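You operate a simulated robot arm through the tools that you are given. There is no shell and no other tool.

The job below is to be done with a simulated robot arm. You get a single attempt, and the scene is never put back.

TASK
Swap the bag in the grey box for the one marked straight.
Fine: shut the cover; the old bag goes in the SPARE tray. Where these are worked on the way, their far stop is far enough and under half their travel is too little: cover.

The check looks at the end state, three seconds after you hand in, the way a careful person would. Anything else that was tipped, shoved, dropped, spilled or broken makes it a failure. Lids that push on must go on centred and level and be pressed home; caps that screw on are set level and turned clockwise until they are tight.

THE ROBOT
A 6-joint arm with a two-finger parallel gripper, fixed in place. Base frame: the origin is at the foot of the arm, x ahead of it, y to its left, z up. Readings come in mm, rad, newtons and seconds.
With the tool pointing down near the work surface it reaches from about 240 to 780 mm from the base axis. Its first joint turns from -2.897 to 2.897 rad. Payload 3.43 kg.
The tool frame sits at the grasp point between the pads (the TCP): z along the fingers, y along the line on which they close. The tips reach 34 mm beyond it. Largest opening 128 mm; finger width 24, thickness 12; the body of the gripper, 48 by 130 mm, starts 96 mm behind the TCP.
Orientation is that of the tool frame in the base frame, as [roll, pitch, yaw] about the fixed x, y, z axes, in that order (R = Rz(yaw) Ry(pitch) Rx(roll)). With the fingers straight down and closing along the base's y, the tool's x points along the base's -x, its y along +y and its z along -z.

THE INTERFACE
- The arm moves only by the tool servo_tool. Its argument "increments" is a list of rows, each a list of 7 numbers: the shift along the tool's x, y, z in mm, then the turn, a rotation vector about the tool's x, y, z in rad, then the finger opening in mm, from 0 to 128. In form: [[x, y, z, rx, ry, rz, claw], ...]. A call has 1 to 20 rows; each row is the pose to reach, as a shift and turn from the pose commanded when the call began, along the tool's axes at that moment. A row lasts 0.2 s, in which the tool goes at most 50 mm and 0.15 rad; a call with a longer step from one row to the next is refused whole, and so is a gripper value outside its range. A pose out of reach is approached as far as the arm can. The call stops where the force on the tool passes 60 N (or 10 N more than at its start, if that is more) or the arm is blocked; 0.2 s more then pass. Each finger travels about 45 mm/s and halts on what it meets, pressing with about 28 N; the grip force reading is that of the motor and also rises with nothing between the fingers. The clock runs only during rows and for 0.2 s after the last one: add rows that repeat a pose to give the fingers time. It gives the time, the measured TCP pose, the force on the tool (base axes), the opening and the grip force at its end, in the units of the frame above (readings bear some noise), with the torque about the TCP (base axes, N m) and any sound that the robot's microphone picked up.
- Cameras (640 x 400 px; columns grow to the right, rows downward): "scene" is fixed at [401.7, 649.5, 1685.3]; the picture's right is [-0.99, 0.15, 0.00], its down [0.14, 0.92, -0.36] and it looks along [-0.06, -0.35, -0.93] (base axes); focal length 350 px, centre (320, 200). "wrist" rides on the gripper at [76, -11, -160] in the tool frame; the picture's right is [0.15, 0.99, 0.00], its down [-0.88, 0.13, -0.46] and it looks along [-0.45, 0.07, 0.89] (tool axes); focal length 234 px, centre (320, 200). There is no depth. A picture from a camera that has moved, and an enlarged one, comes with that camera's place and axes in the base frame and with its lens.
- grab_frame(camera): a new picture of that camera. The clock stands still meanwhile.
- enlarge(camera, box): a new picture of the part [left, top, right, bottom] of that camera's present view, enlarged. The clock stands still meanwhile.
- job_done(): hands the job in; it is judged then, once.

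Places have to be worked out from the pictures, the camera data and where the tool is seen. Open the gripper and draw the arm clear of the work before you hand the job in, unless the task says otherwise.

The tools are called after "Call:" as a command line: name --pt "numbers of a row" for each row, then --argument value for the rest, lists and objects as JSON in quotes. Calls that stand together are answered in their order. servo_tool: Moves the arm, as the interface text tells. Its arguments: {"type":"object","properties":{"increments":{"type":"array","items":{"type":"array","items":{"type":"number"}}}},"required":["increments"]} The other tools are called the same way: grab_frame (camera) takes a picture; enlarge (camera, box) takes an enlarged picture of a part of a camera's view; job_done () hands the job in.

At the start:

```text
clock: 0.0
tool_pos: [198.0, 419.3, 1219.0]
tool_rot: [3.14, 0.002, -3.141]
wrist_force: [0.1, 1.2, 0.1]
moment: [0.01, 0.02, -0.03]
grip_width: 128.1
grasp_force: 0.1
```

scene: 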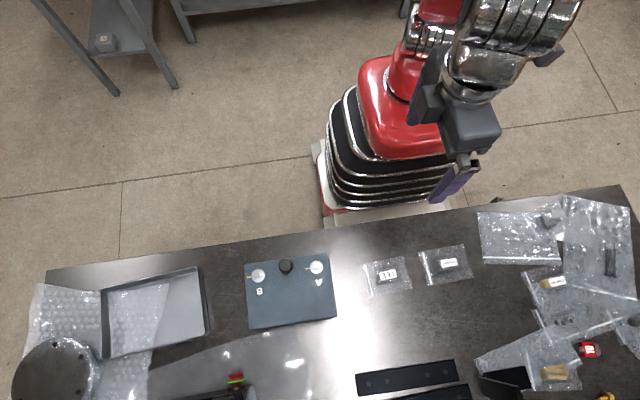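
wrist: 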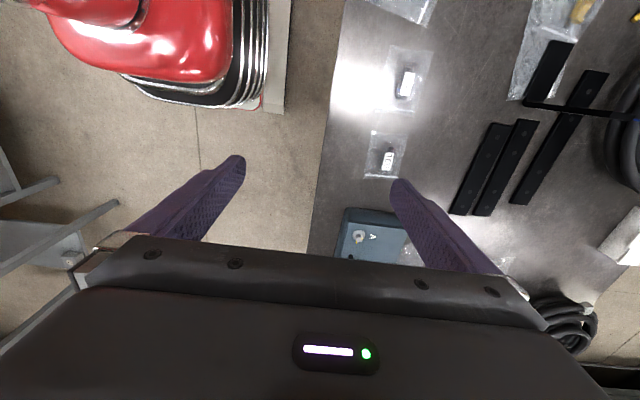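

The scene shows a bench with a grey-blue box (marked A, B with a knob), two bags near it, and trays. I'll take enlarged views to read labels.

Call:
enlarge --camera "scene" --box '[220, 230, 380, 330]'

Call:
enlarge --camera "scene" --box '[350, 230, 490, 310]'

Call:
enlarge --camera "scene" --box '[470, 190, 640, 400]'

Call:
enlarge --camera "scene" --box '[0, 250, 240, 400]'

Call:
enlarge --camera "scene" --box '[220, 320, 520, 400]'

Call:
enlarge --camera "wrist" --box '[320, 0, 640, 270]'

```text
4.00 times, centred on (300, 280) of scene
camera zoom: at [401.7, 649.5, 1685.3], right [-0.99, 0.15, 0.0], down [0.14, 0.92, -0.36], along [-0.06, -0.35, -0.93], focal length 1399 px, centre (400, -120)
```

zoom: 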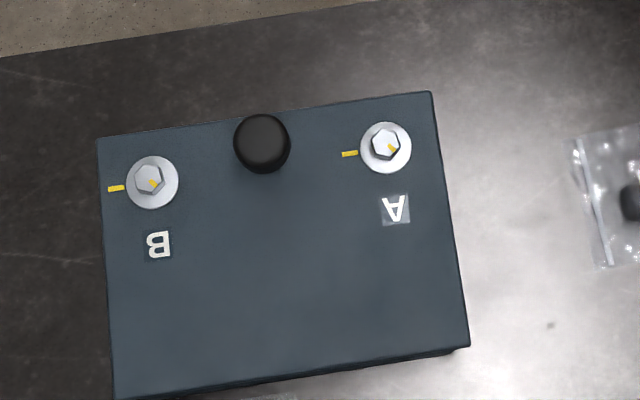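

```text
4.57 times, centred on (420, 270) of scene
camera zoom: at [401.7, 649.5, 1685.3], right [-0.99, 0.15, 0.0], down [0.14, 0.92, -0.36], along [-0.06, -0.35, -0.93], focal length 1599 px, centre (-137, -120)
```

zoom: 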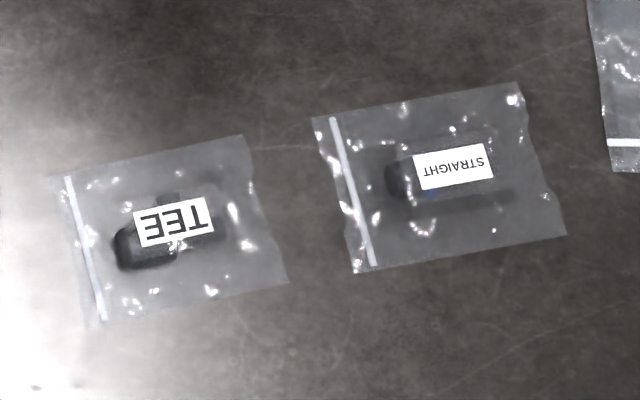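

```text
1.90 times, centred on (555, 295) of scene
camera zoom: at [401.7, 649.5, 1685.3], right [-0.99, 0.15, 0.0], down [0.14, 0.92, -0.36], along [-0.06, -0.35, -0.93], focal length 666 px, centre (-128, 19)
```

zoom: 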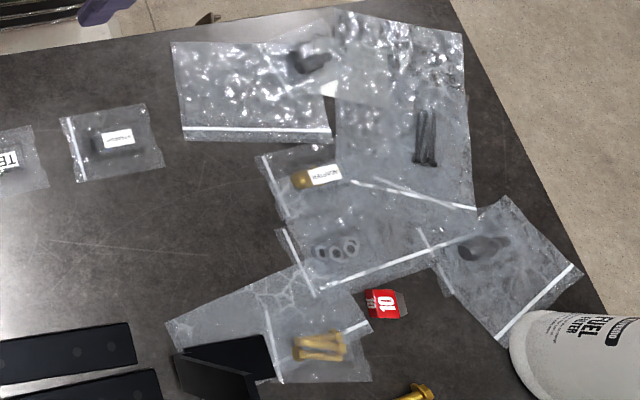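

```text
2.67 times, centred on (120, 325) of scene
camera zoom: at [401.7, 649.5, 1685.3], right [-0.99, 0.15, 0.0], down [0.14, 0.92, -0.36], along [-0.06, -0.35, -0.93], focal length 933 px, centre (853, -133)
```

zoom: 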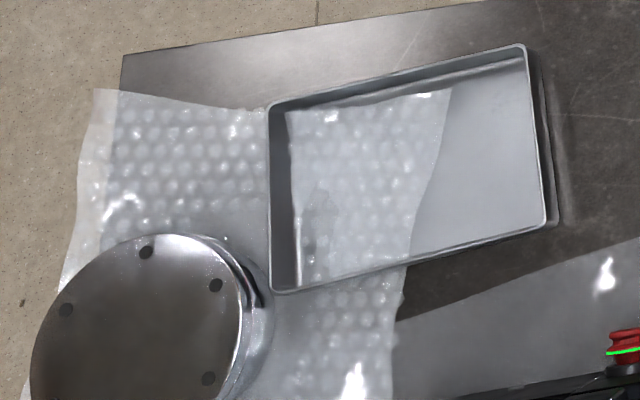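

```text
2.13 times, centred on (370, 360) of scene
camera zoom: at [401.7, 649.5, 1685.3], right [-0.99, 0.15, 0.0], down [0.14, 0.92, -0.36], along [-0.06, -0.35, -0.93], focal length 746 px, centre (213, -141)
```

zoom: 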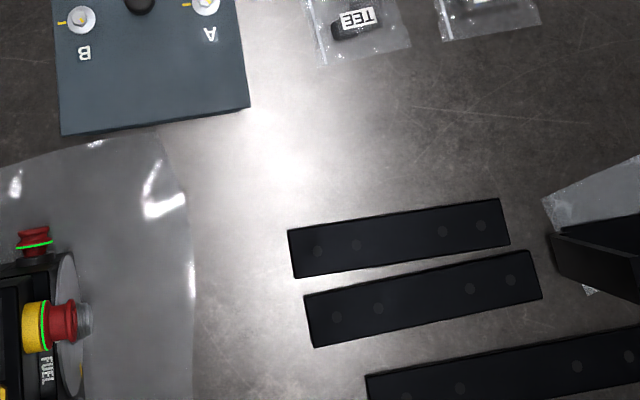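

```text
1.48 times, centred on (480, 135) of wrist
camera zoom: at [123.2, 407.5, 1379.5], right [-0.15, 0.99, 0.0], down [0.88, 0.13, 0.46], along [0.45, 0.07, -0.89], focal length 347 px, centre (83, 296)
```

zoom: 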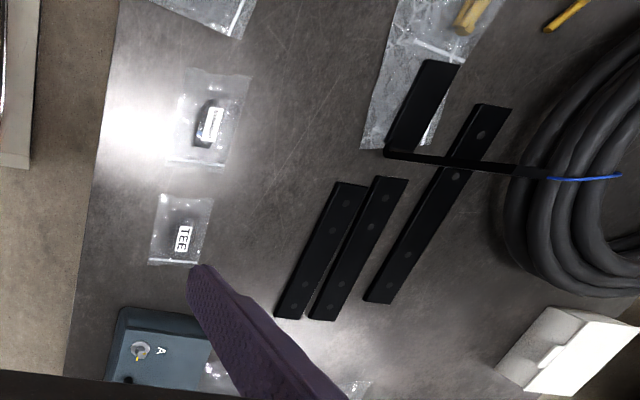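

The bench top triangulates to roughly z≈930; the STRAIGHT bag is near (103, 560), the TEE bag near (241, 566), and the lidded box near (444, 561). I still need to find a tray marked SPARE, so I look at more zones before moving.

Call:
enlarge --camera "scene" --box '[60, 0, 220, 100]'

Call:
enlarge --camera "wrist" --box '[320, 180, 640, 380]'

Call:
enlarge --camera "scene" --box '[440, 180, 640, 300]'

Call:
enlarge --camera "scene" --box '[440, 310, 640, 400]'

```text
4.00 times, centred on (140, 50) of scene
camera zoom: at [401.7, 649.5, 1685.3], right [-0.99, 0.15, 0.0], down [0.14, 0.92, -0.36], along [-0.06, -0.35, -0.93], focal length 1399 px, centre (1040, 800)
```

zoom: 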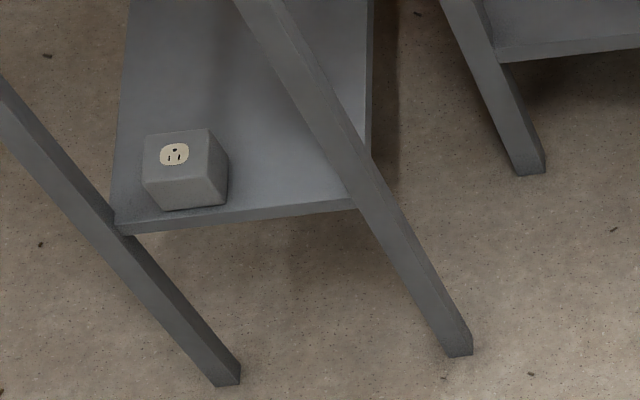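

```text
2.00 times, centred on (480, 280) of wrist
camera zoom: at [123.2, 407.5, 1379.5], right [-0.15, 0.99, 0.0], down [0.88, 0.13, 0.46], along [0.45, 0.07, -0.89], focal length 468 px, centre (0, 40)
```

zoom: 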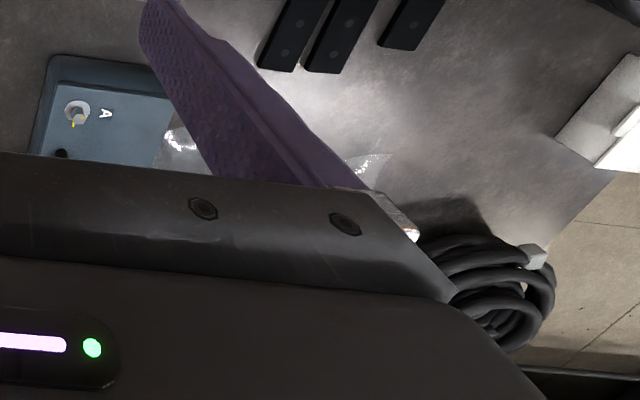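

```text
3.20 times, centred on (540, 240) of scene
camera zoom: at [401.7, 649.5, 1685.3], right [-0.99, 0.15, 0.0], down [0.14, 0.92, -0.36], along [-0.06, -0.35, -0.93], focal length 1119 px, centre (-384, 72)
```

zoom: 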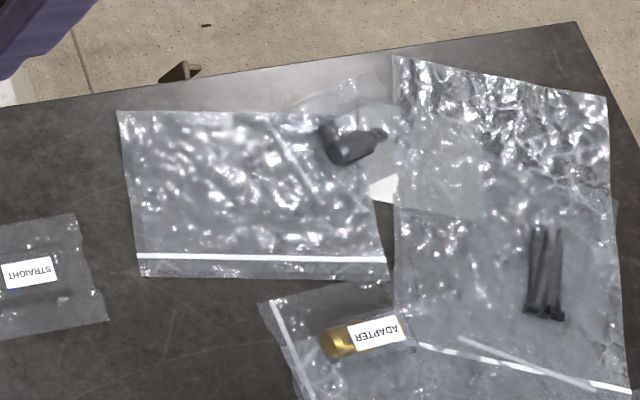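

```text
3.20 times, centred on (540, 355) of scene
camera zoom: at [401.7, 649.5, 1685.3], right [-0.99, 0.15, 0.0], down [0.14, 0.92, -0.36], along [-0.06, -0.35, -0.93], focal length 1119 px, centre (-384, -296)
```

zoom: 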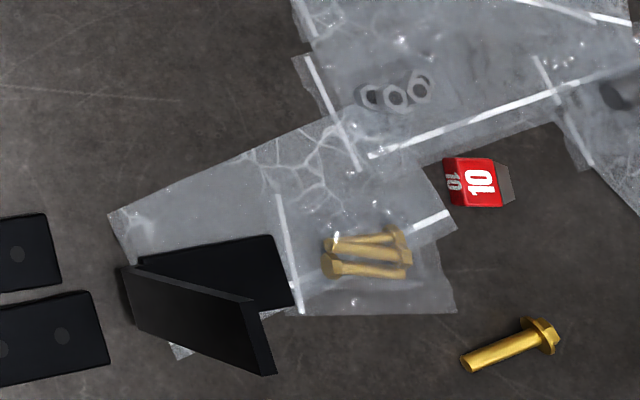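

No SPARE label is visible yet. I move the arm +x at the current height (well above the bench) so the wrist camera can look over the box and the grey tray to the left.

Call:
servo_tool --pt "-40 0 0 0 0 0 128" --pt "-80 0 0 0 0 0 128" --pt "-120 0 0 0 0 0 128" --pt "-160 0 0 0 0 0 128" --pt "-200 0 0 0 0 0 128"

Call:
grab_frame --camera "wrist"

Call:
grab_frame --camera "scene"

```text
clock: 1.2
tool_pos: [400.1, 419.7, 1220.1]
tool_rot: [3.139, 0.002, -3.141]
wrist_force: [-0.1, -0.1, 0.1]
moment: [0.02, 0.01, -0.01]
grip_width: 128.0
grasp_force: 0.0
```

```text
taken
camera wrist: at [325.8, 407.9, 1380.1], right [-0.15, 0.99, 0.0], down [0.88, 0.13, 0.46], along [0.45, 0.07, -0.89], focal length 234 px, centre (320, 200)
```

wrist: 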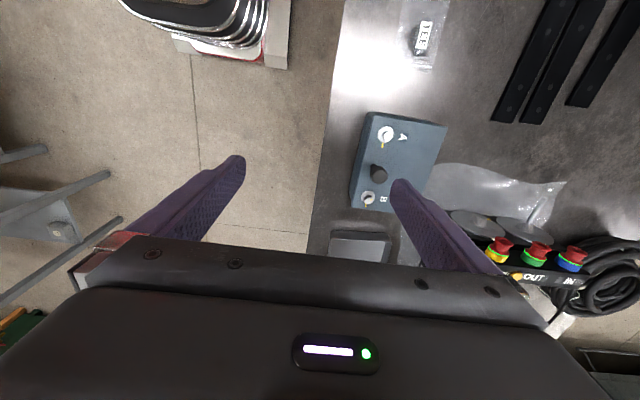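

```text
taken
```

scene: 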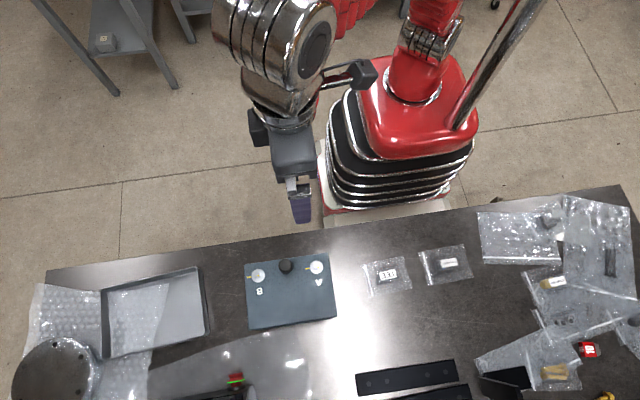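

The wrist camera now sees the box and a corner of the tray. I enlarge the box area and the items with "OUT / IN" markings.

Call:
enlarge --camera "wrist" --box '[320, 90, 480, 270]'

Call:
enlarge --camera "wrist" --box '[420, 180, 640, 320]'

Call:
enlarge --camera "scene" --box '[225, 240, 355, 340]'

```text
2.22 times, centred on (400, 180) of wrist
camera zoom: at [325.8, 407.9, 1380.1], right [-0.15, 0.99, 0.0], down [0.88, 0.13, 0.46], along [0.45, 0.07, -0.89], focal length 520 px, centre (142, 244)
```

zoom: 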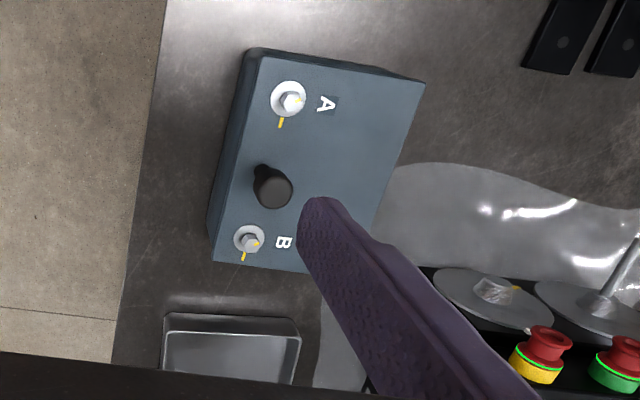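

```text
2.86 times, centred on (530, 250) of wrist
camera zoom: at [325.8, 407.9, 1380.1], right [-0.15, 0.99, 0.0], down [0.88, 0.13, 0.46], along [0.45, 0.07, -0.89], focal length 669 px, centre (-280, 57)
```

zoom: 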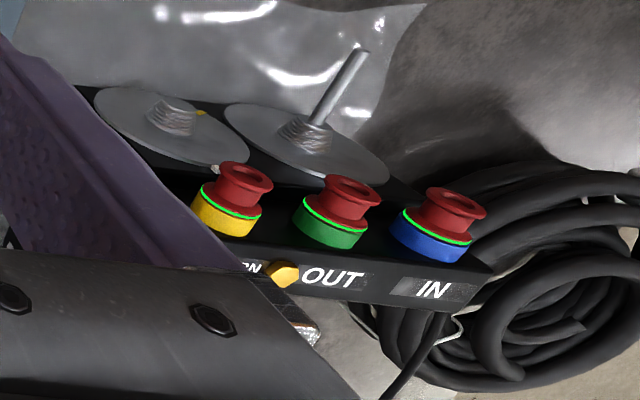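

```text
4.00 times, centred on (290, 290) of scene
camera zoom: at [401.7, 649.5, 1685.3], right [-0.99, 0.15, 0.0], down [0.14, 0.92, -0.36], along [-0.06, -0.35, -0.93], focal length 1399 px, centre (440, -160)
```

zoom: 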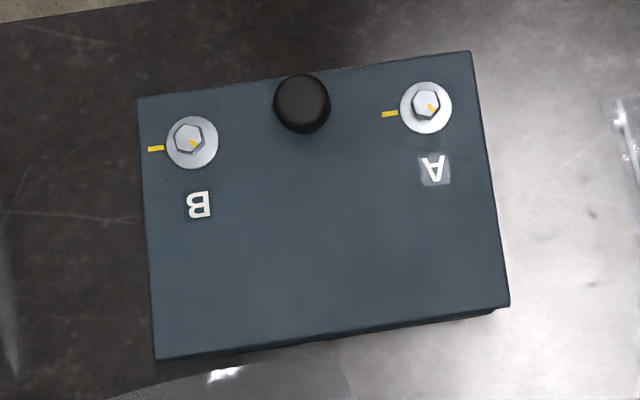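

The box has a knob at its robot-side edge, bolts A and B, and the lid appears to be a separate plate. I move further in +x to inspect the grey tray for a SPARE label.

Call:
servo_tool --pt "-40 0 0 0 0 0 128" --pt "-80 0 0 0 0 0 128" --pt "-120 -10 0 0 0 0 128" --pt "-160 -20 0 0 0 0 128" --pt "-200 -30 0 0 0 0 128"

Call:
grab_frame --camera "wrist"

```text
clock: 2.4
tool_pos: [573.0, 382.1, 1208.8]
tool_rot: [3.141, 0.003, -3.141]
wrist_force: [0.0, -1.1, -0.2]
moment: [0.01, -0.01, 0.0]
grip_width: 127.9
grasp_force: 0.1
out of reach, approached as far as the arm can: row 4, 5
```

```text
taken
camera wrist: at [498.1, 370.5, 1369.6], right [-0.15, 0.99, 0.0], down [0.88, 0.13, 0.46], along [0.45, 0.07, -0.89], focal length 234 px, centre (320, 200)
```

wrist: 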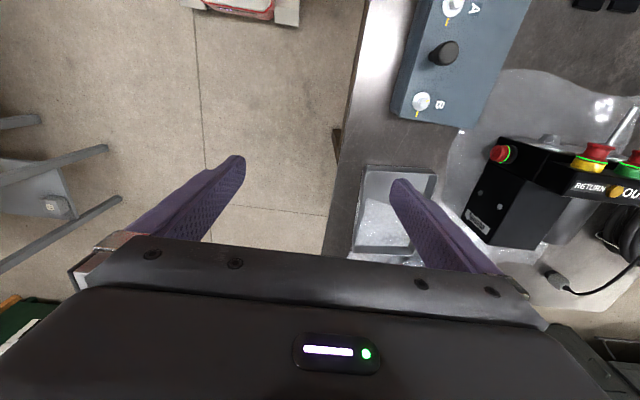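

The tray is visible here; I enlarge it and the box for labels.

Call:
enlarge --camera "wrist" --box '[320, 140, 480, 280]'

Call:
enlarge --camera "wrist" --box '[370, 0, 560, 140]'

Call:
enlarge --camera "wrist" --box '[440, 60, 640, 280]'

```text
2.86 times, centred on (400, 210) of wrist
camera zoom: at [498.1, 370.5, 1369.6], right [-0.15, 0.99, 0.0], down [0.88, 0.13, 0.46], along [0.45, 0.07, -0.89], focal length 669 px, centre (91, 171)
```

zoom: 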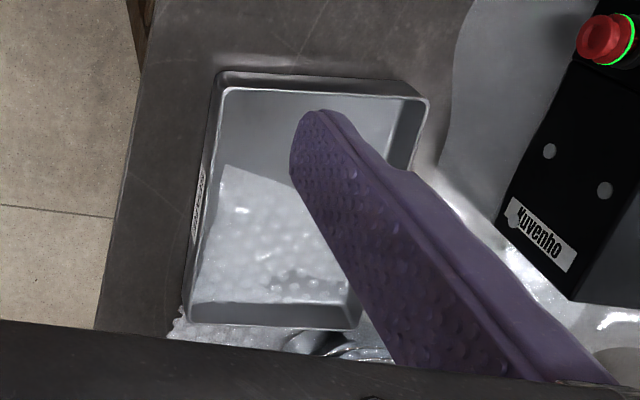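

```text
2.86 times, centred on (465, 70) of wrist
camera zoom: at [498.1, 370.5, 1369.6], right [-0.15, 0.99, 0.0], down [0.88, 0.13, 0.46], along [0.45, 0.07, -0.89], focal length 669 px, centre (-94, 571)
```

zoom: 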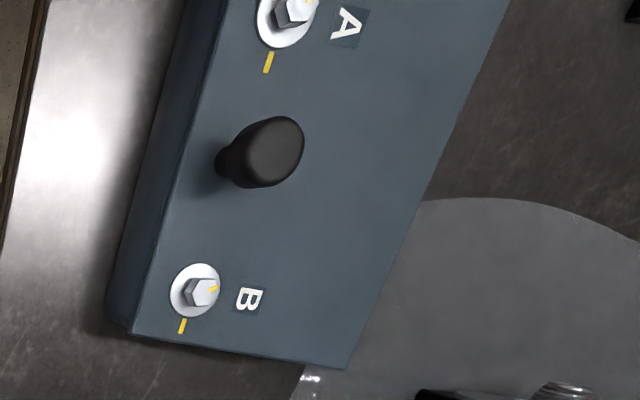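

```text
1.82 times, centred on (540, 170) of wrist
camera zoom: at [498.1, 370.5, 1369.6], right [-0.15, 0.99, 0.0], down [0.88, 0.13, 0.46], along [0.45, 0.07, -0.89], focal length 426 px, centre (-80, 254)
```

zoom: 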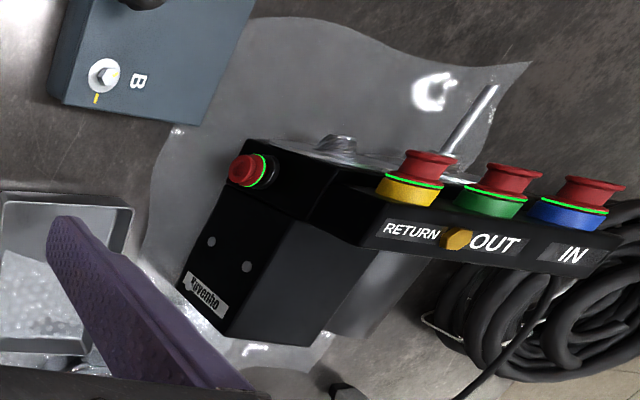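

The label strip on the robot-facing wall of the tray is likely "SPARE". I rotate and tilt the tool so the wrist camera can look at the front faces of the box and tray from a low angle.

Call:
servo_tool --pt "10 -10 5 0 0 -0.1428 128" --pt "20 -20 10 0 0 -0.2856 128" --pt "30 -30 15 0 0 -0.4284 128" --pt "40 -40 20 0 0 -0.5712 128" --pt "50 -50 25 0 0 -0.714 128" --pt "60 -60 30 0 0 -0.8568 128" --pt "70 -70 35 0 0 -0.9996 128" --pt "80 -80 40 0 0 -1.1424 128" --pt "90 -90 45 0 0 -1.2852 128" --pt "100 -100 50 0 0 -1.428 128" --pt "110 -110 55 0 0 -1.5708 128"

Call:
grab_frame --camera "wrist"

```text
clock: 4.8
tool_pos: [463.4, 270.9, 1152.7]
tool_rot: [-3.14, 0.001, -1.568]
wrist_force: [0.6, -0.1, 0.6]
moment: [0.0, 0.03, 0.03]
grip_width: 128.1
grasp_force: 0.0
```

```text
taken
camera wrist: at [475.7, 194.5, 1313.2], right [-0.99, -0.15, 0.0], down [-0.13, 0.88, 0.46], along [-0.07, 0.45, -0.89], focal length 234 px, centre (320, 200)
```

wrist: 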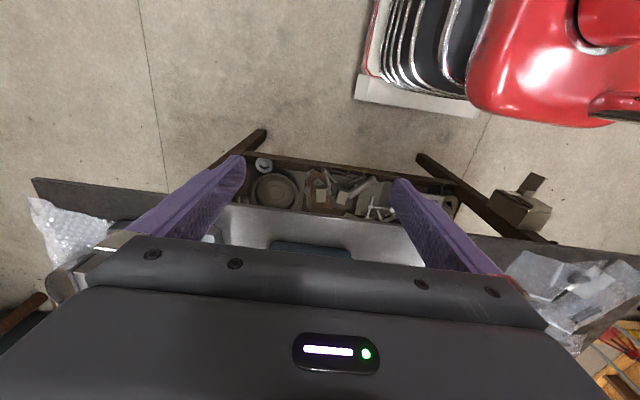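

Now I tilt the fingers toward +y by about 45° to lower the viewing angle.

Call:
servo_tool --pt "0 0 0 0 -0.14 0 128" --pt "0 0 0 0 -0.28 0 128" --pt "0 0 0 0 -0.42 0 128" --pt "0 0 0 0 -0.56 0 128" --pt "0 0 0 0 -0.7 0 128"

Call:
grab_frame --camera "wrist"

```text
clock: 6.0
tool_pos: [462.9, 270.9, 1154.3]
tool_rot: [-3.139, 0.705, -1.569]
wrist_force: [0.6, -1.1, -0.1]
moment: [0.01, 0.03, -0.01]
grip_width: 128.1
grasp_force: 0.0
```

```text
taken
camera wrist: at [475.9, 110.0, 1226.3], right [-0.99, -0.11, -0.1], down [-0.13, 0.38, 0.92], along [-0.07, 0.92, -0.39], focal length 234 px, centre (320, 200)
```

wrist: 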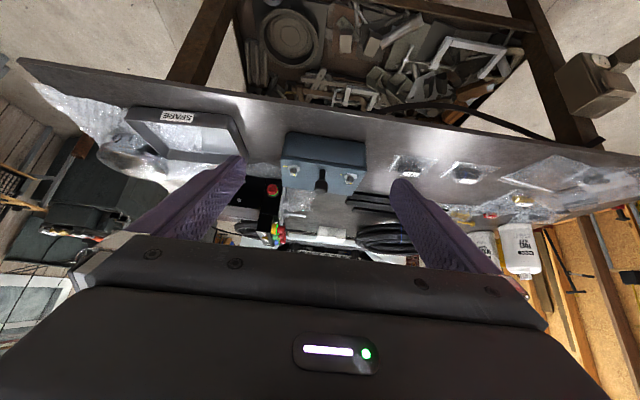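

The tray's front wall label reads SPARE. I enlarge the box and the tray from this low angle.

Call:
enlarge --camera "wrist" --box '[265, 115, 385, 205]'

Call:
enlarge --camera "wrist" --box '[100, 90, 260, 190]'

Call:
enlarge --camera "wrist" --box '[380, 140, 560, 220]'

```text
4.44 times, centred on (325, 160) of wrist
camera zoom: at [475.9, 110.0, 1226.3], right [-0.99, -0.11, -0.1], down [-0.13, 0.38, 0.92], along [-0.07, 0.92, -0.39], focal length 1041 px, centre (298, 378)
```

zoom: 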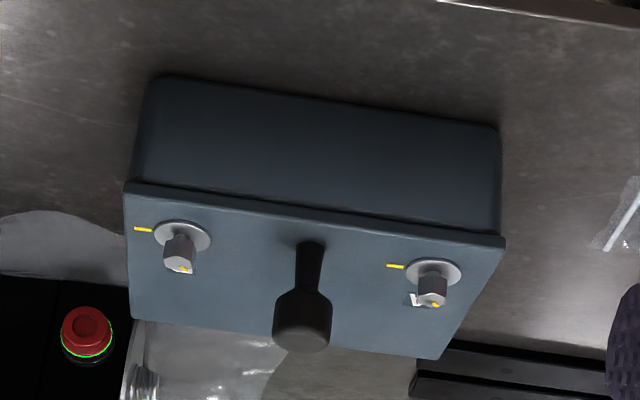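

```text
4.00 times, centred on (180, 140) of wrist
camera zoom: at [475.9, 110.0, 1226.3], right [-0.99, -0.11, -0.1], down [-0.13, 0.38, 0.92], along [-0.07, 0.92, -0.39], focal length 937 px, centre (880, 440)
```

zoom: 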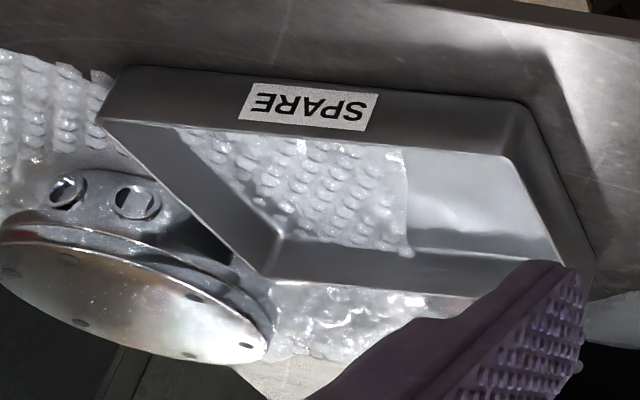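

```text
3.56 times, centred on (470, 180) of wrist
camera zoom: at [475.9, 110.0, 1226.3], right [-0.99, -0.11, -0.1], down [-0.13, 0.38, 0.92], along [-0.07, 0.92, -0.39], focal length 833 px, centre (-213, 271)
```

zoom: 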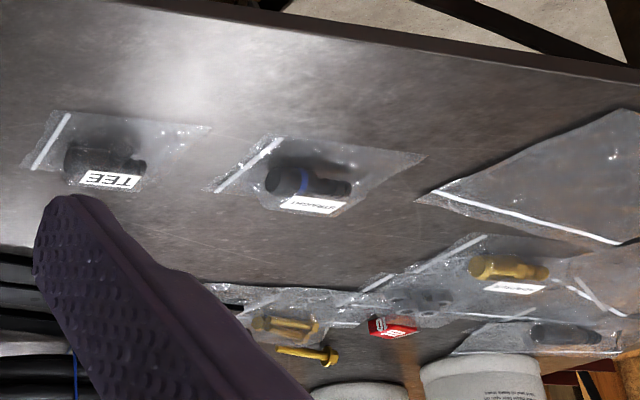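

The tray is confirmed as SPARE (roughly x 620–825, y 480–635). The lid top is about z=980, spanning x 358–530, y 500–625, with a stemmed knob at about (444, 523) topping out near z=1028. I check the rear edge of the lid for a hinge using high zoom.

Call:
enlarge --camera "scene" --box '[240, 300, 350, 340]'

Call:
enlarge --camera "wrist" --box '[285, 140, 325, 165]'

Call:
enlarge --camera "wrist" --box '[325, 140, 370, 168]'

```text
5.82 times, centred on (295, 320) of scene
camera zoom: at [401.7, 649.5, 1685.3], right [-0.99, 0.15, 0.0], down [0.14, 0.92, -0.36], along [-0.06, -0.35, -0.93], focal length 2035 px, centre (466, -498)
```

zoom: 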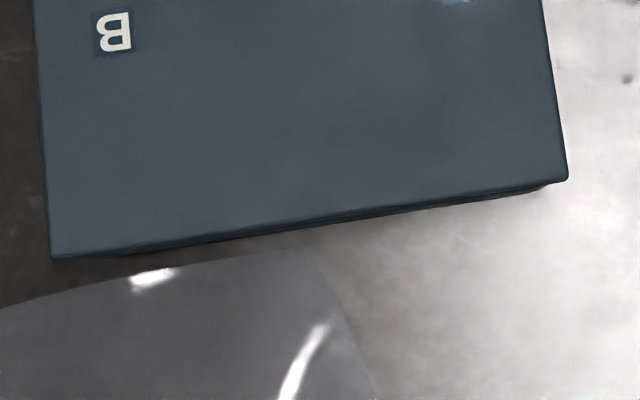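

```text
16.00 times, centred on (305, 152) of wrist
camera zoom: at [475.9, 110.0, 1226.3], right [-0.99, -0.11, -0.1], down [-0.13, 0.38, 0.92], along [-0.07, 0.92, -0.39], focal length 3747 px, centre (560, 960)
```

zoom: 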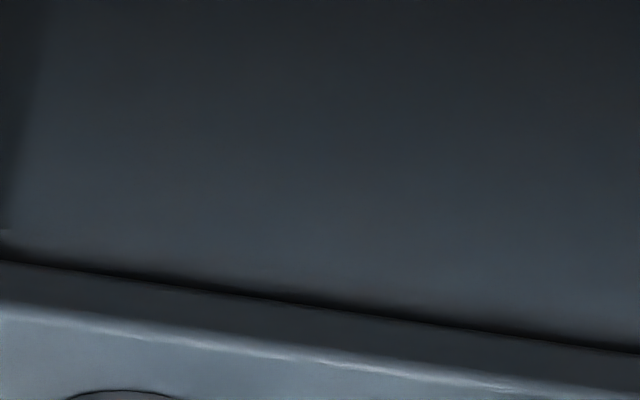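

```text
14.22 times, centred on (348, 154) of wrist
camera zoom: at [475.9, 110.0, 1226.3], right [-0.99, -0.11, -0.1], down [-0.13, 0.38, 0.92], along [-0.07, 0.92, -0.39], focal length 3330 px, centre (-71, 854)
```

zoom: 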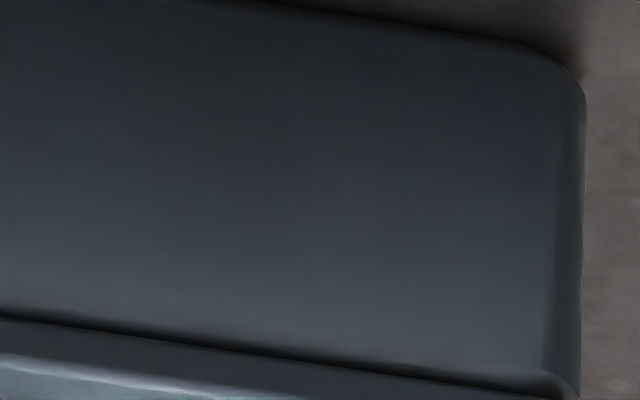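

No visible hinge hardware, so I'll find out how the cover moves by gently working the knob. I bring the tool upright again, closing along x, positioned in front of and above the knob.

Call:
servo_tool --pt "-30 4 26 0 0.14 0 100" --pt "-60 8 52 0 0.28 0 80" --pt "-90 12 78 0 0.42 0 60" --pt "-120 15 103 0 0.56 0 44" --pt "-153 19 129 0 0.7 0 44"

Call:
grab_frame --camera "wrist"

Call:
grab_frame --camera "scene"

```text
clock: 7.2
tool_pos: [445.6, 470.4, 1151.8]
tool_rot: [-3.137, 0.001, -1.572]
wrist_force: [0.4, -0.1, 0.5]
moment: [-0.01, -0.02, -0.01]
grip_width: 44.1
grasp_force: 0.1
```

```text
taken
camera wrist: at [456.9, 394.4, 1311.9], right [-0.99, -0.14, 0.0], down [-0.13, 0.88, 0.46], along [-0.06, 0.45, -0.89], focal length 234 px, centre (320, 200)
```

wrist: 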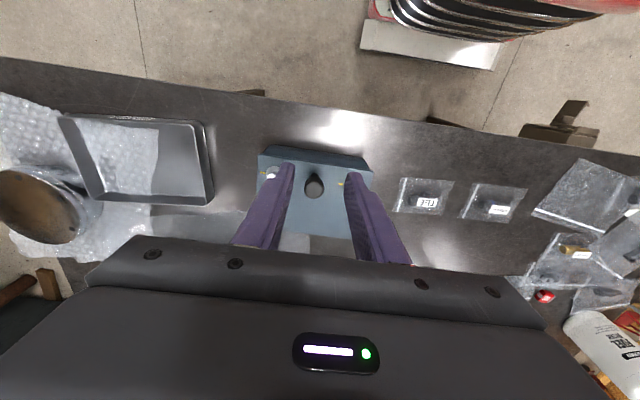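

```text
taken
```

scene: 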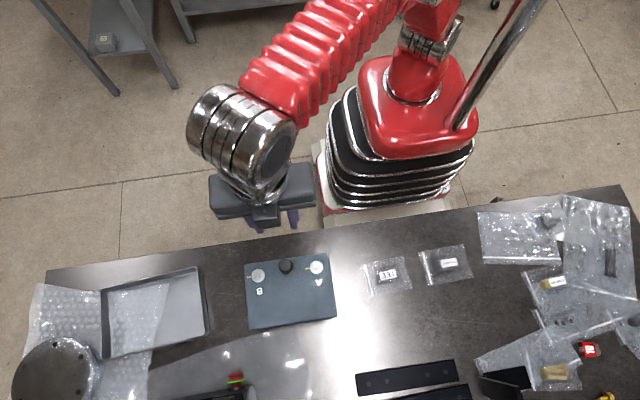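

The tool is upright in front of the knob. I enlarge the wrist view to refine the knob's location.

Call:
enlarge --camera "wrist" --box '[240, 140, 400, 240]'

```text
4.00 times, centred on (320, 190) of wrist
camera zoom: at [456.9, 394.4, 1311.9], right [-0.99, -0.14, 0.0], down [-0.13, 0.88, 0.46], along [-0.06, 0.45, -0.89], focal length 937 px, centre (320, 240)
```

zoom: 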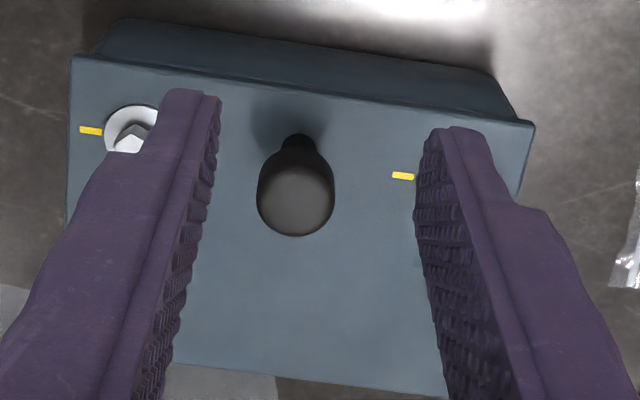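

Knob head measured at about (446, 523.5), top z≈1028. I move over it and descend so the pads straddle the head with tips a few mm above the lid.

Call:
servo_tool --pt "-27 0 30 0 0 0 44" --pt "-53 0 60 0 0 0 44" --pt "-53 0 85 0 0 0 44" --pt "-53 0 100 0 0 0 44"

Call:
enlarge --camera "wrist" --box '[240, 140, 400, 240]'

Call:
enlarge --camera "scene" --box '[225, 240, 355, 340]'

```text
clock: 8.2
tool_pos: [444.3, 524.9, 1051.2]
tool_rot: [-3.14, 0.001, -1.571]
wrist_force: [0.6, -0.6, 0.4]
moment: [0.03, 0.01, 0.0]
grip_width: 44.0
grasp_force: 0.1
```

```text
4.00 times, centred on (320, 190) of wrist
camera zoom: at [456.2, 449.0, 1211.4], right [-0.99, -0.15, 0.0], down [-0.13, 0.88, 0.46], along [-0.06, 0.45, -0.89], focal length 937 px, centre (320, 240)
```

zoom: 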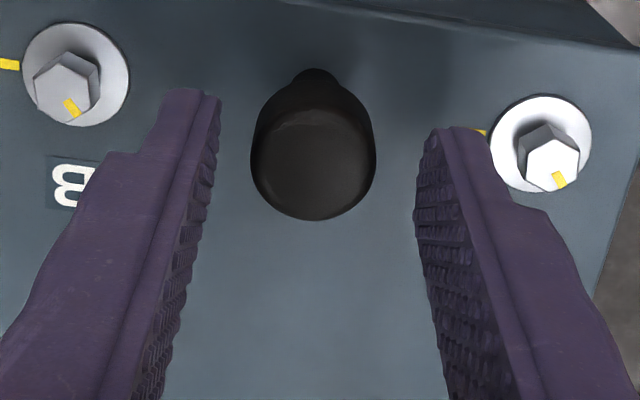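

```text
4.00 times, centred on (290, 290) of scene
camera zoom: at [401.7, 649.5, 1685.3], right [-0.99, 0.15, 0.0], down [0.14, 0.92, -0.36], along [-0.06, -0.35, -0.93], focal length 1399 px, centre (440, -160)
```

zoom: 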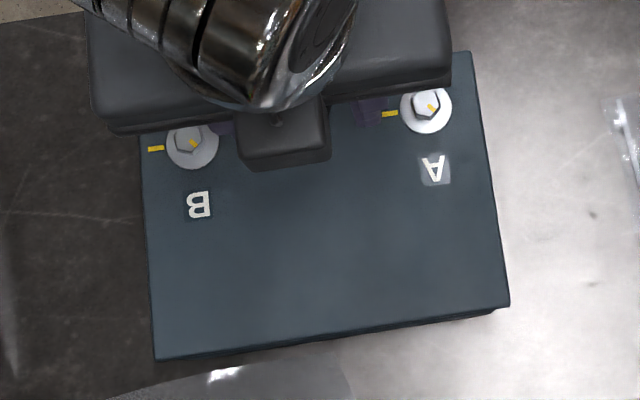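

The knob sits centred between the fingers. I descend 30 mm and close on the head.

Call:
servo_tool --pt "0 0 15 0 0 0 44" --pt "0 0 30 0 0 0 44" --pt "0 0 30 0 0 0 30" --pt "0 0 30 0 0 0 20" --pt "0 0 30 0 0 0 15" --pt "0 0 30 0 0 0 15"

Call:
enlarge --camera "wrist" --box '[240, 140, 400, 240]'

```text
clock: 9.6
tool_pos: [445.8, 524.4, 1023.1]
tool_rot: [-3.137, 0.005, -1.571]
wrist_force: [10.6, 4.6, 9.2]
moment: [0.0, 0.26, 0.07]
grip_width: 26.5
grasp_force: 9.5
```

```text
4.00 times, centred on (320, 190) of wrist
camera zoom: at [457.4, 448.4, 1182.9], right [-0.99, -0.15, 0.0], down [-0.13, 0.88, 0.46], along [-0.06, 0.45, -0.89], focal length 937 px, centre (320, 240)
```

zoom: 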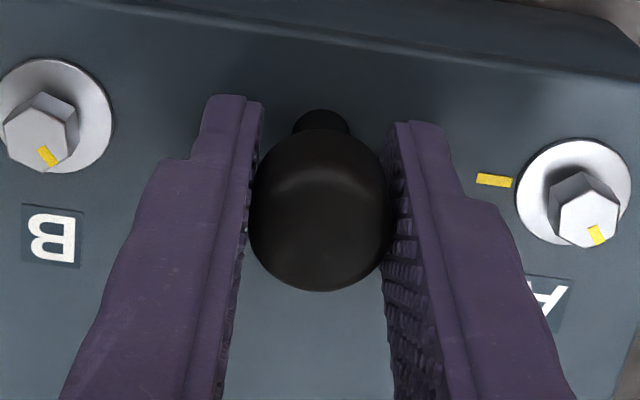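

The head is gripped at 26.5 mm with slight +x side load. I nudge +x by 1 mm, tighten, and try a small 6 mm lift to feel how the cover moves.

Call:
servo_tool --pt "0 -1 0 0 0 0 10" --pt "0 -1 0 0 0 0 5" --pt "0 -1 0 0 0 0 5" --pt "0 -1 -2 0 0 0 5" --pt "0 -1 -4 0 0 0 5" --pt "0 -1 -6 0 0 0 5"

Call:
enlarge --camera "wrist" --box '[240, 140, 400, 240]'

Call:
enlarge --camera "scene" --box '[225, 240, 355, 340]'

```text
clock: 11.0
tool_pos: [445.2, 525.7, 1026.7]
tool_rot: [3.141, 0.0, -1.571]
wrist_force: [1.7, 9.6, -0.5]
moment: [-0.39, 0.03, 0.0]
grip_width: 25.5
grasp_force: 27.5
```

```text
4.00 times, centred on (320, 190) of wrist
camera zoom: at [458.5, 449.1, 1187.3], right [-0.99, -0.15, 0.0], down [-0.13, 0.88, 0.46], along [-0.07, 0.45, -0.89], focal length 937 px, centre (320, 240)
```

zoom: 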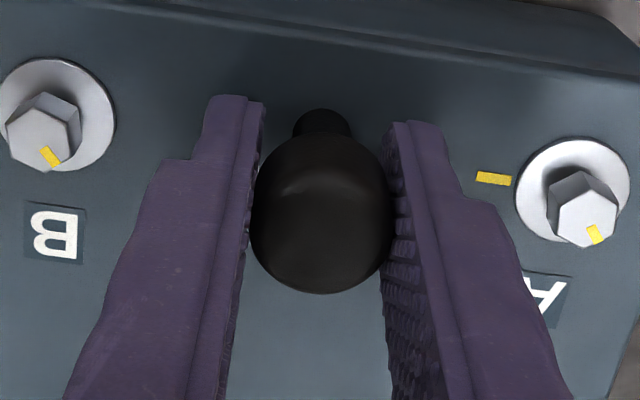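

```text
4.00 times, centred on (290, 290) of scene
camera zoom: at [401.7, 649.5, 1685.3], right [-0.99, 0.15, 0.0], down [0.14, 0.92, -0.36], along [-0.06, -0.35, -0.93], focal length 1399 px, centre (440, -160)
```

zoom: 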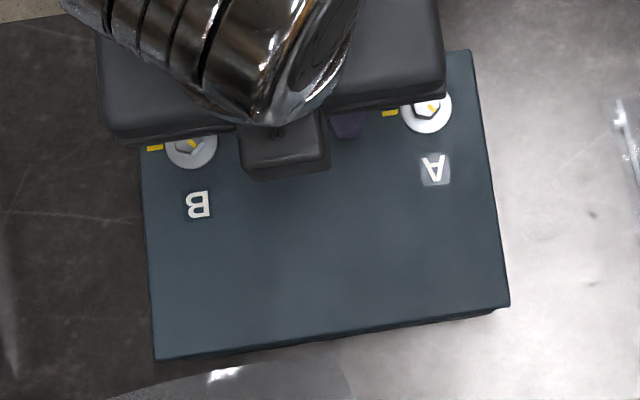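

The lid rises with almost no vertical load and drifts toward +y — consistent with a hinge along the rear edge. I continue along an arc about a rear hinge to roughly 20° and check forces.

Call:
servo_tool --pt "-2.5 -1 -1 0 0 0 5" --pt "-4.7 -1 -3.8 0 0 0 5" --pt "-8.4 -1 -10 0 0 0 5" --pt "-13.6 -1 -17.5 0 0 0 5" --pt "-19.4 -1 -24.4 0 0 0 5"

Call:
grab_frame --camera "wrist"

Call:
enlarge --camera "scene" --box '[225, 240, 355, 340]'

```text
clock: 12.2
tool_pos: [447.1, 542.8, 1052.1]
tool_rot: [-3.14, 0.001, -1.572]
wrist_force: [-10.2, -9.8, -0.1]
moment: [-0.79, 0.09, -0.06]
grip_width: 25.5
grasp_force: 28.0
```

```text
taken
camera wrist: at [459.5, 467.5, 1213.3], right [-0.99, -0.15, 0.0], down [-0.13, 0.88, 0.46], along [-0.07, 0.45, -0.89], focal length 234 px, centre (320, 200)
```

wrist: 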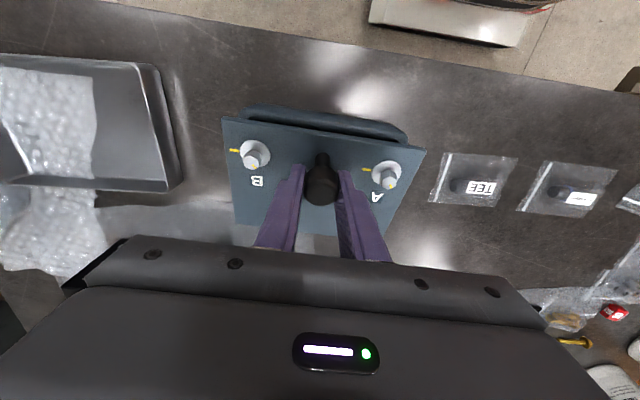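

```text
4.00 times, centred on (290, 290) of scene
camera zoom: at [401.7, 649.5, 1685.3], right [-0.99, 0.15, 0.0], down [0.14, 0.92, -0.36], along [-0.06, -0.35, -0.93], focal length 1399 px, centre (440, -160)
```

zoom: 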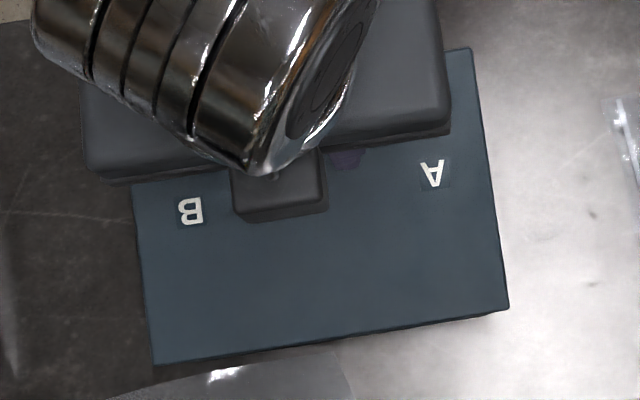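

The lid is clearly tilting up about its rear edge. I continue the arc to about 50°, correcting the side offset and letting the tool lean outward a little to preserve reach.

Call:
servo_tool --pt "-5 1 -6 0 -0.03 0 5" --pt "-11.4 1 -12.2 0 -0.06 0 5" --pt "-18.5 1 -17.5 0 -0.09 0 5" --pt "-26.7 1 -21.9 0 -0.12 0 5" --pt "-35 1 -25.8 0 -0.15 0 5" --pt "-43.5 1 -28.8 0 -0.18 0 5"

Call:
grab_frame --camera "wrist"

Call:
grab_frame --camera "scene"

```text
clock: 13.6
tool_pos: [446.0, 588.4, 1081.9]
tool_rot: [-3.141, 0.184, -1.571]
wrist_force: [-0.7, -1.5, 0.2]
moment: [0.0, 0.01, 0.0]
grip_width: 5.0
grasp_force: 0.1
```

```text
taken
camera wrist: at [458.8, 484.3, 1226.3], right [-0.99, -0.14, -0.03], down [-0.13, 0.78, 0.61], along [-0.07, 0.61, -0.79], focal length 234 px, centre (320, 200)
```

wrist: 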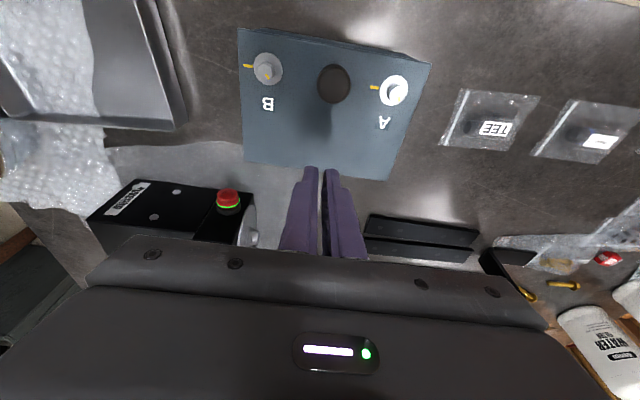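

```text
taken
```

scene: 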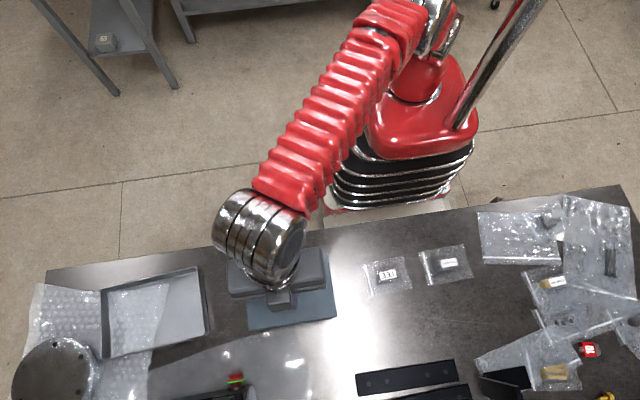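

The knob slipped out (opening reads 5 mm) and the lid has fallen back shut; nothing else appears disturbed. Pivoting around the knob was the problem, so I'll approach with the fingers nearly horizontal and rotate the gripper together with the lid. First I back off and take that orientation.

Call:
servo_tool --pt "-7.3 0 -39.3 0 0 0 5" --pt "6.9 0 -72.5 0 0 0 5" --pt "50.2 0 -85.6 0 -0.13 0 10" --pt "95.3 0 -88.9 0 -0.26 0 20" --pt "136.5 0 -86.5 0 -0.4 0 30" --pt "169.6 0 -72.2 0 -0.54 0 40" --pt "183.1 0 -54.5 0 -0.68 0 44" --pt "186.8 0 -34.8 0 -0.82 0 44" --pt "190.5 0 -15.1 0 -0.96 0 44" --pt "193.2 0 -0.4 0 -1.09 0 44" --pt "194.5 0 6.5 0 -1.22 0 44"

Call:
grab_frame --camera "wrist"

Call:
grab_frame --camera "scene"

```text
clock: 16.0
tool_pos: [445.3, 396.3, 1040.6]
tool_rot: [-3.125, 1.406, -1.558]
wrist_force: [-0.7, -0.2, -0.1]
moment: [-0.01, 0.01, 0.02]
grip_width: 44.1
grasp_force: 0.0
```

```text
taken
camera wrist: at [458.2, 226.8, 992.9], right [-0.99, -0.02, -0.15], down [-0.13, -0.3, 0.94], along [-0.07, 0.95, 0.3], focal length 234 px, centre (320, 200)
```

wrist: 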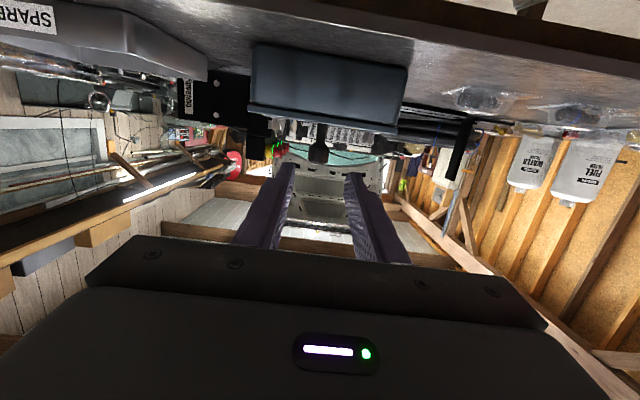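

```text
taken
```

scene: 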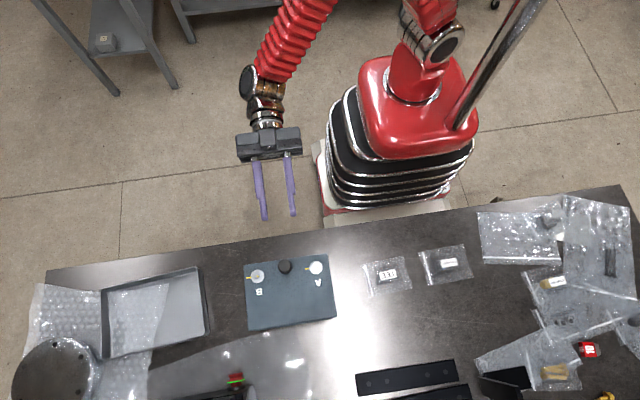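

The lid is shut again and all bags are undisturbed. I enlarge the near-horizontal wrist view to measure the knob's profile.

Call:
enlarge --camera "wrist" --box '[240, 90, 400, 190]'

Call:
enlarge --camera "wrist" --box '[285, 115, 355, 165]'

Call:
enlarge --camera "scene" --box '[225, 190, 355, 340]'

```text
4.00 times, centred on (320, 140) of wrist
camera zoom: at [458.2, 226.8, 992.9], right [-0.99, -0.02, -0.15], down [-0.13, -0.3, 0.94], along [-0.07, 0.95, 0.3], focal length 937 px, centre (320, 440)
```

zoom: 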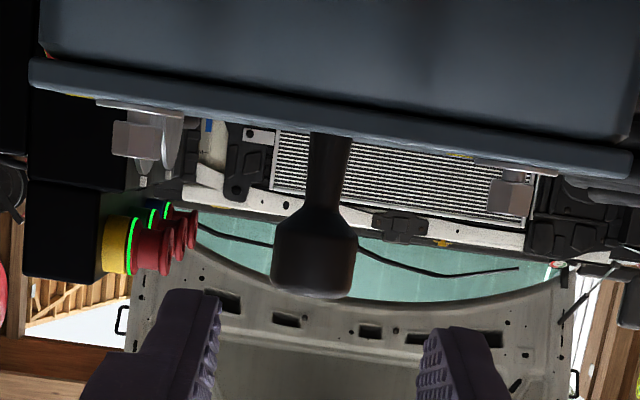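

```text
8.00 times, centred on (320, 140) of wrist
camera zoom: at [458.2, 226.8, 992.9], right [-0.99, -0.02, -0.15], down [-0.13, -0.3, 0.94], along [-0.07, 0.95, 0.3], focal length 1873 px, centre (320, 680)
```

zoom: 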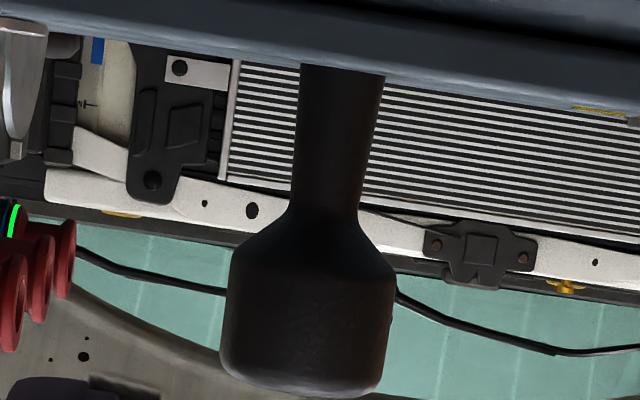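

```text
2.67 times, centred on (290, 265) of scene
camera zoom: at [401.7, 649.5, 1685.3], right [-0.99, 0.15, 0.0], down [0.14, 0.92, -0.36], along [-0.06, -0.35, -0.93], focal length 933 px, centre (400, 27)
```

zoom: 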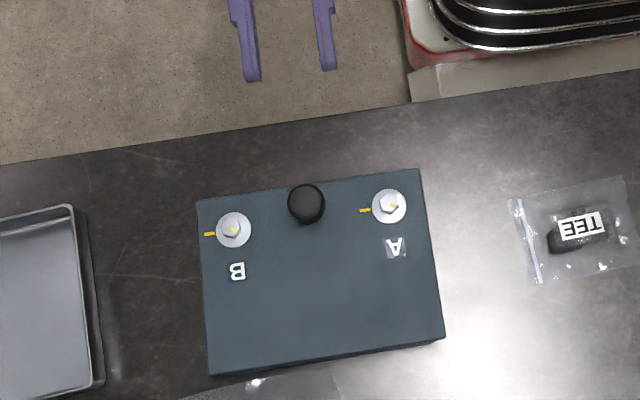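

This clear profile shows the lid top at about z=989 (9 mm thick lid), the knob head's straight section at z≈1018–1033, top ≈1038, diameter 26 mm, at (446, 521). I advance with fingers horizontal to straddle the head at z≈1026.

Call:
servo_tool --pt "-2 0 31 0 0 0 44" --pt "-4 0 62 0 0 0 44" --pt "-5.5 0 93 0 0 0 44" --pt "-6.7 0 124 0 0 0 44"

Call:
enlarge --camera "wrist" --box '[240, 110, 400, 210]'

Call:
enlarge --camera "scene" --box '[225, 190, 355, 340]'

```text
clock: 17.0
tool_pos: [444.4, 519.3, 1025.5]
tool_rot: [-3.132, 1.402, -1.561]
wrist_force: [0.5, 0.0, -0.3]
moment: [-0.01, 0.0, -0.03]
grip_width: 44.1
grasp_force: 0.0
```

```text
4.00 times, centred on (320, 160) of wrist
camera zoom: at [456.9, 350.2, 977.8], right [-0.99, -0.02, -0.15], down [-0.13, -0.3, 0.94], along [-0.07, 0.95, 0.29], focal length 937 px, centre (320, 360)
```

zoom: 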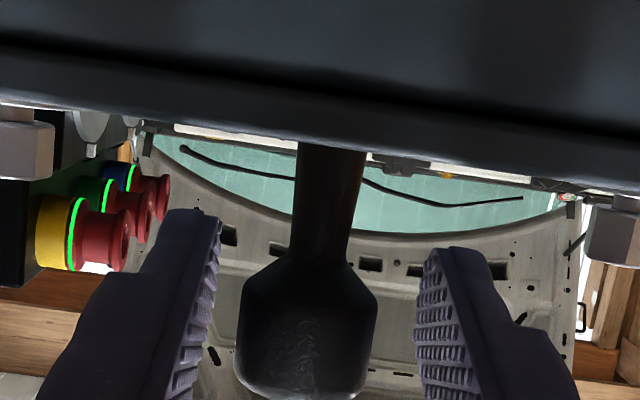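

```text
2.67 times, centred on (290, 265) of scene
camera zoom: at [401.7, 649.5, 1685.3], right [-0.99, 0.15, 0.0], down [0.14, 0.92, -0.36], along [-0.06, -0.35, -0.93], focal length 933 px, centre (400, 27)
```

zoom: 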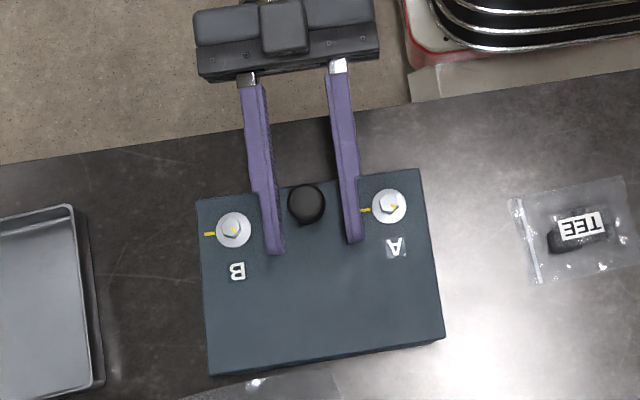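

The knob head is centred between the horizontal fingers. I close the grip.

Call:
servo_tool --pt "0 0 0 0 0 0 30" --pt "0 0 0 0 0 0 20" --pt "0 0 0 0 0 0 5" --pt "0 0 0 0 0 0 5" --pt "0 0 0 0 0 0 5"

Call:
enlarge --camera "scene" --box '[225, 190, 355, 340]'

```text
clock: 18.2
tool_pos: [445.8, 519.7, 1024.8]
tool_rot: [-3.134, 1.403, -1.568]
wrist_force: [21.6, -1.1, 1.8]
moment: [0.03, -0.11, -0.13]
grip_width: 25.7
grasp_force: 27.8
```

```text
2.67 times, centred on (290, 265) of scene
camera zoom: at [401.7, 649.5, 1685.3], right [-0.99, 0.15, 0.0], down [0.14, 0.92, -0.36], along [-0.06, -0.35, -0.93], focal length 933 px, centre (400, 27)
```

zoom: 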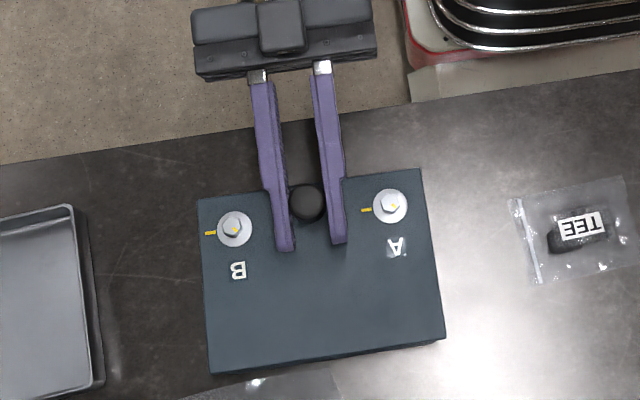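

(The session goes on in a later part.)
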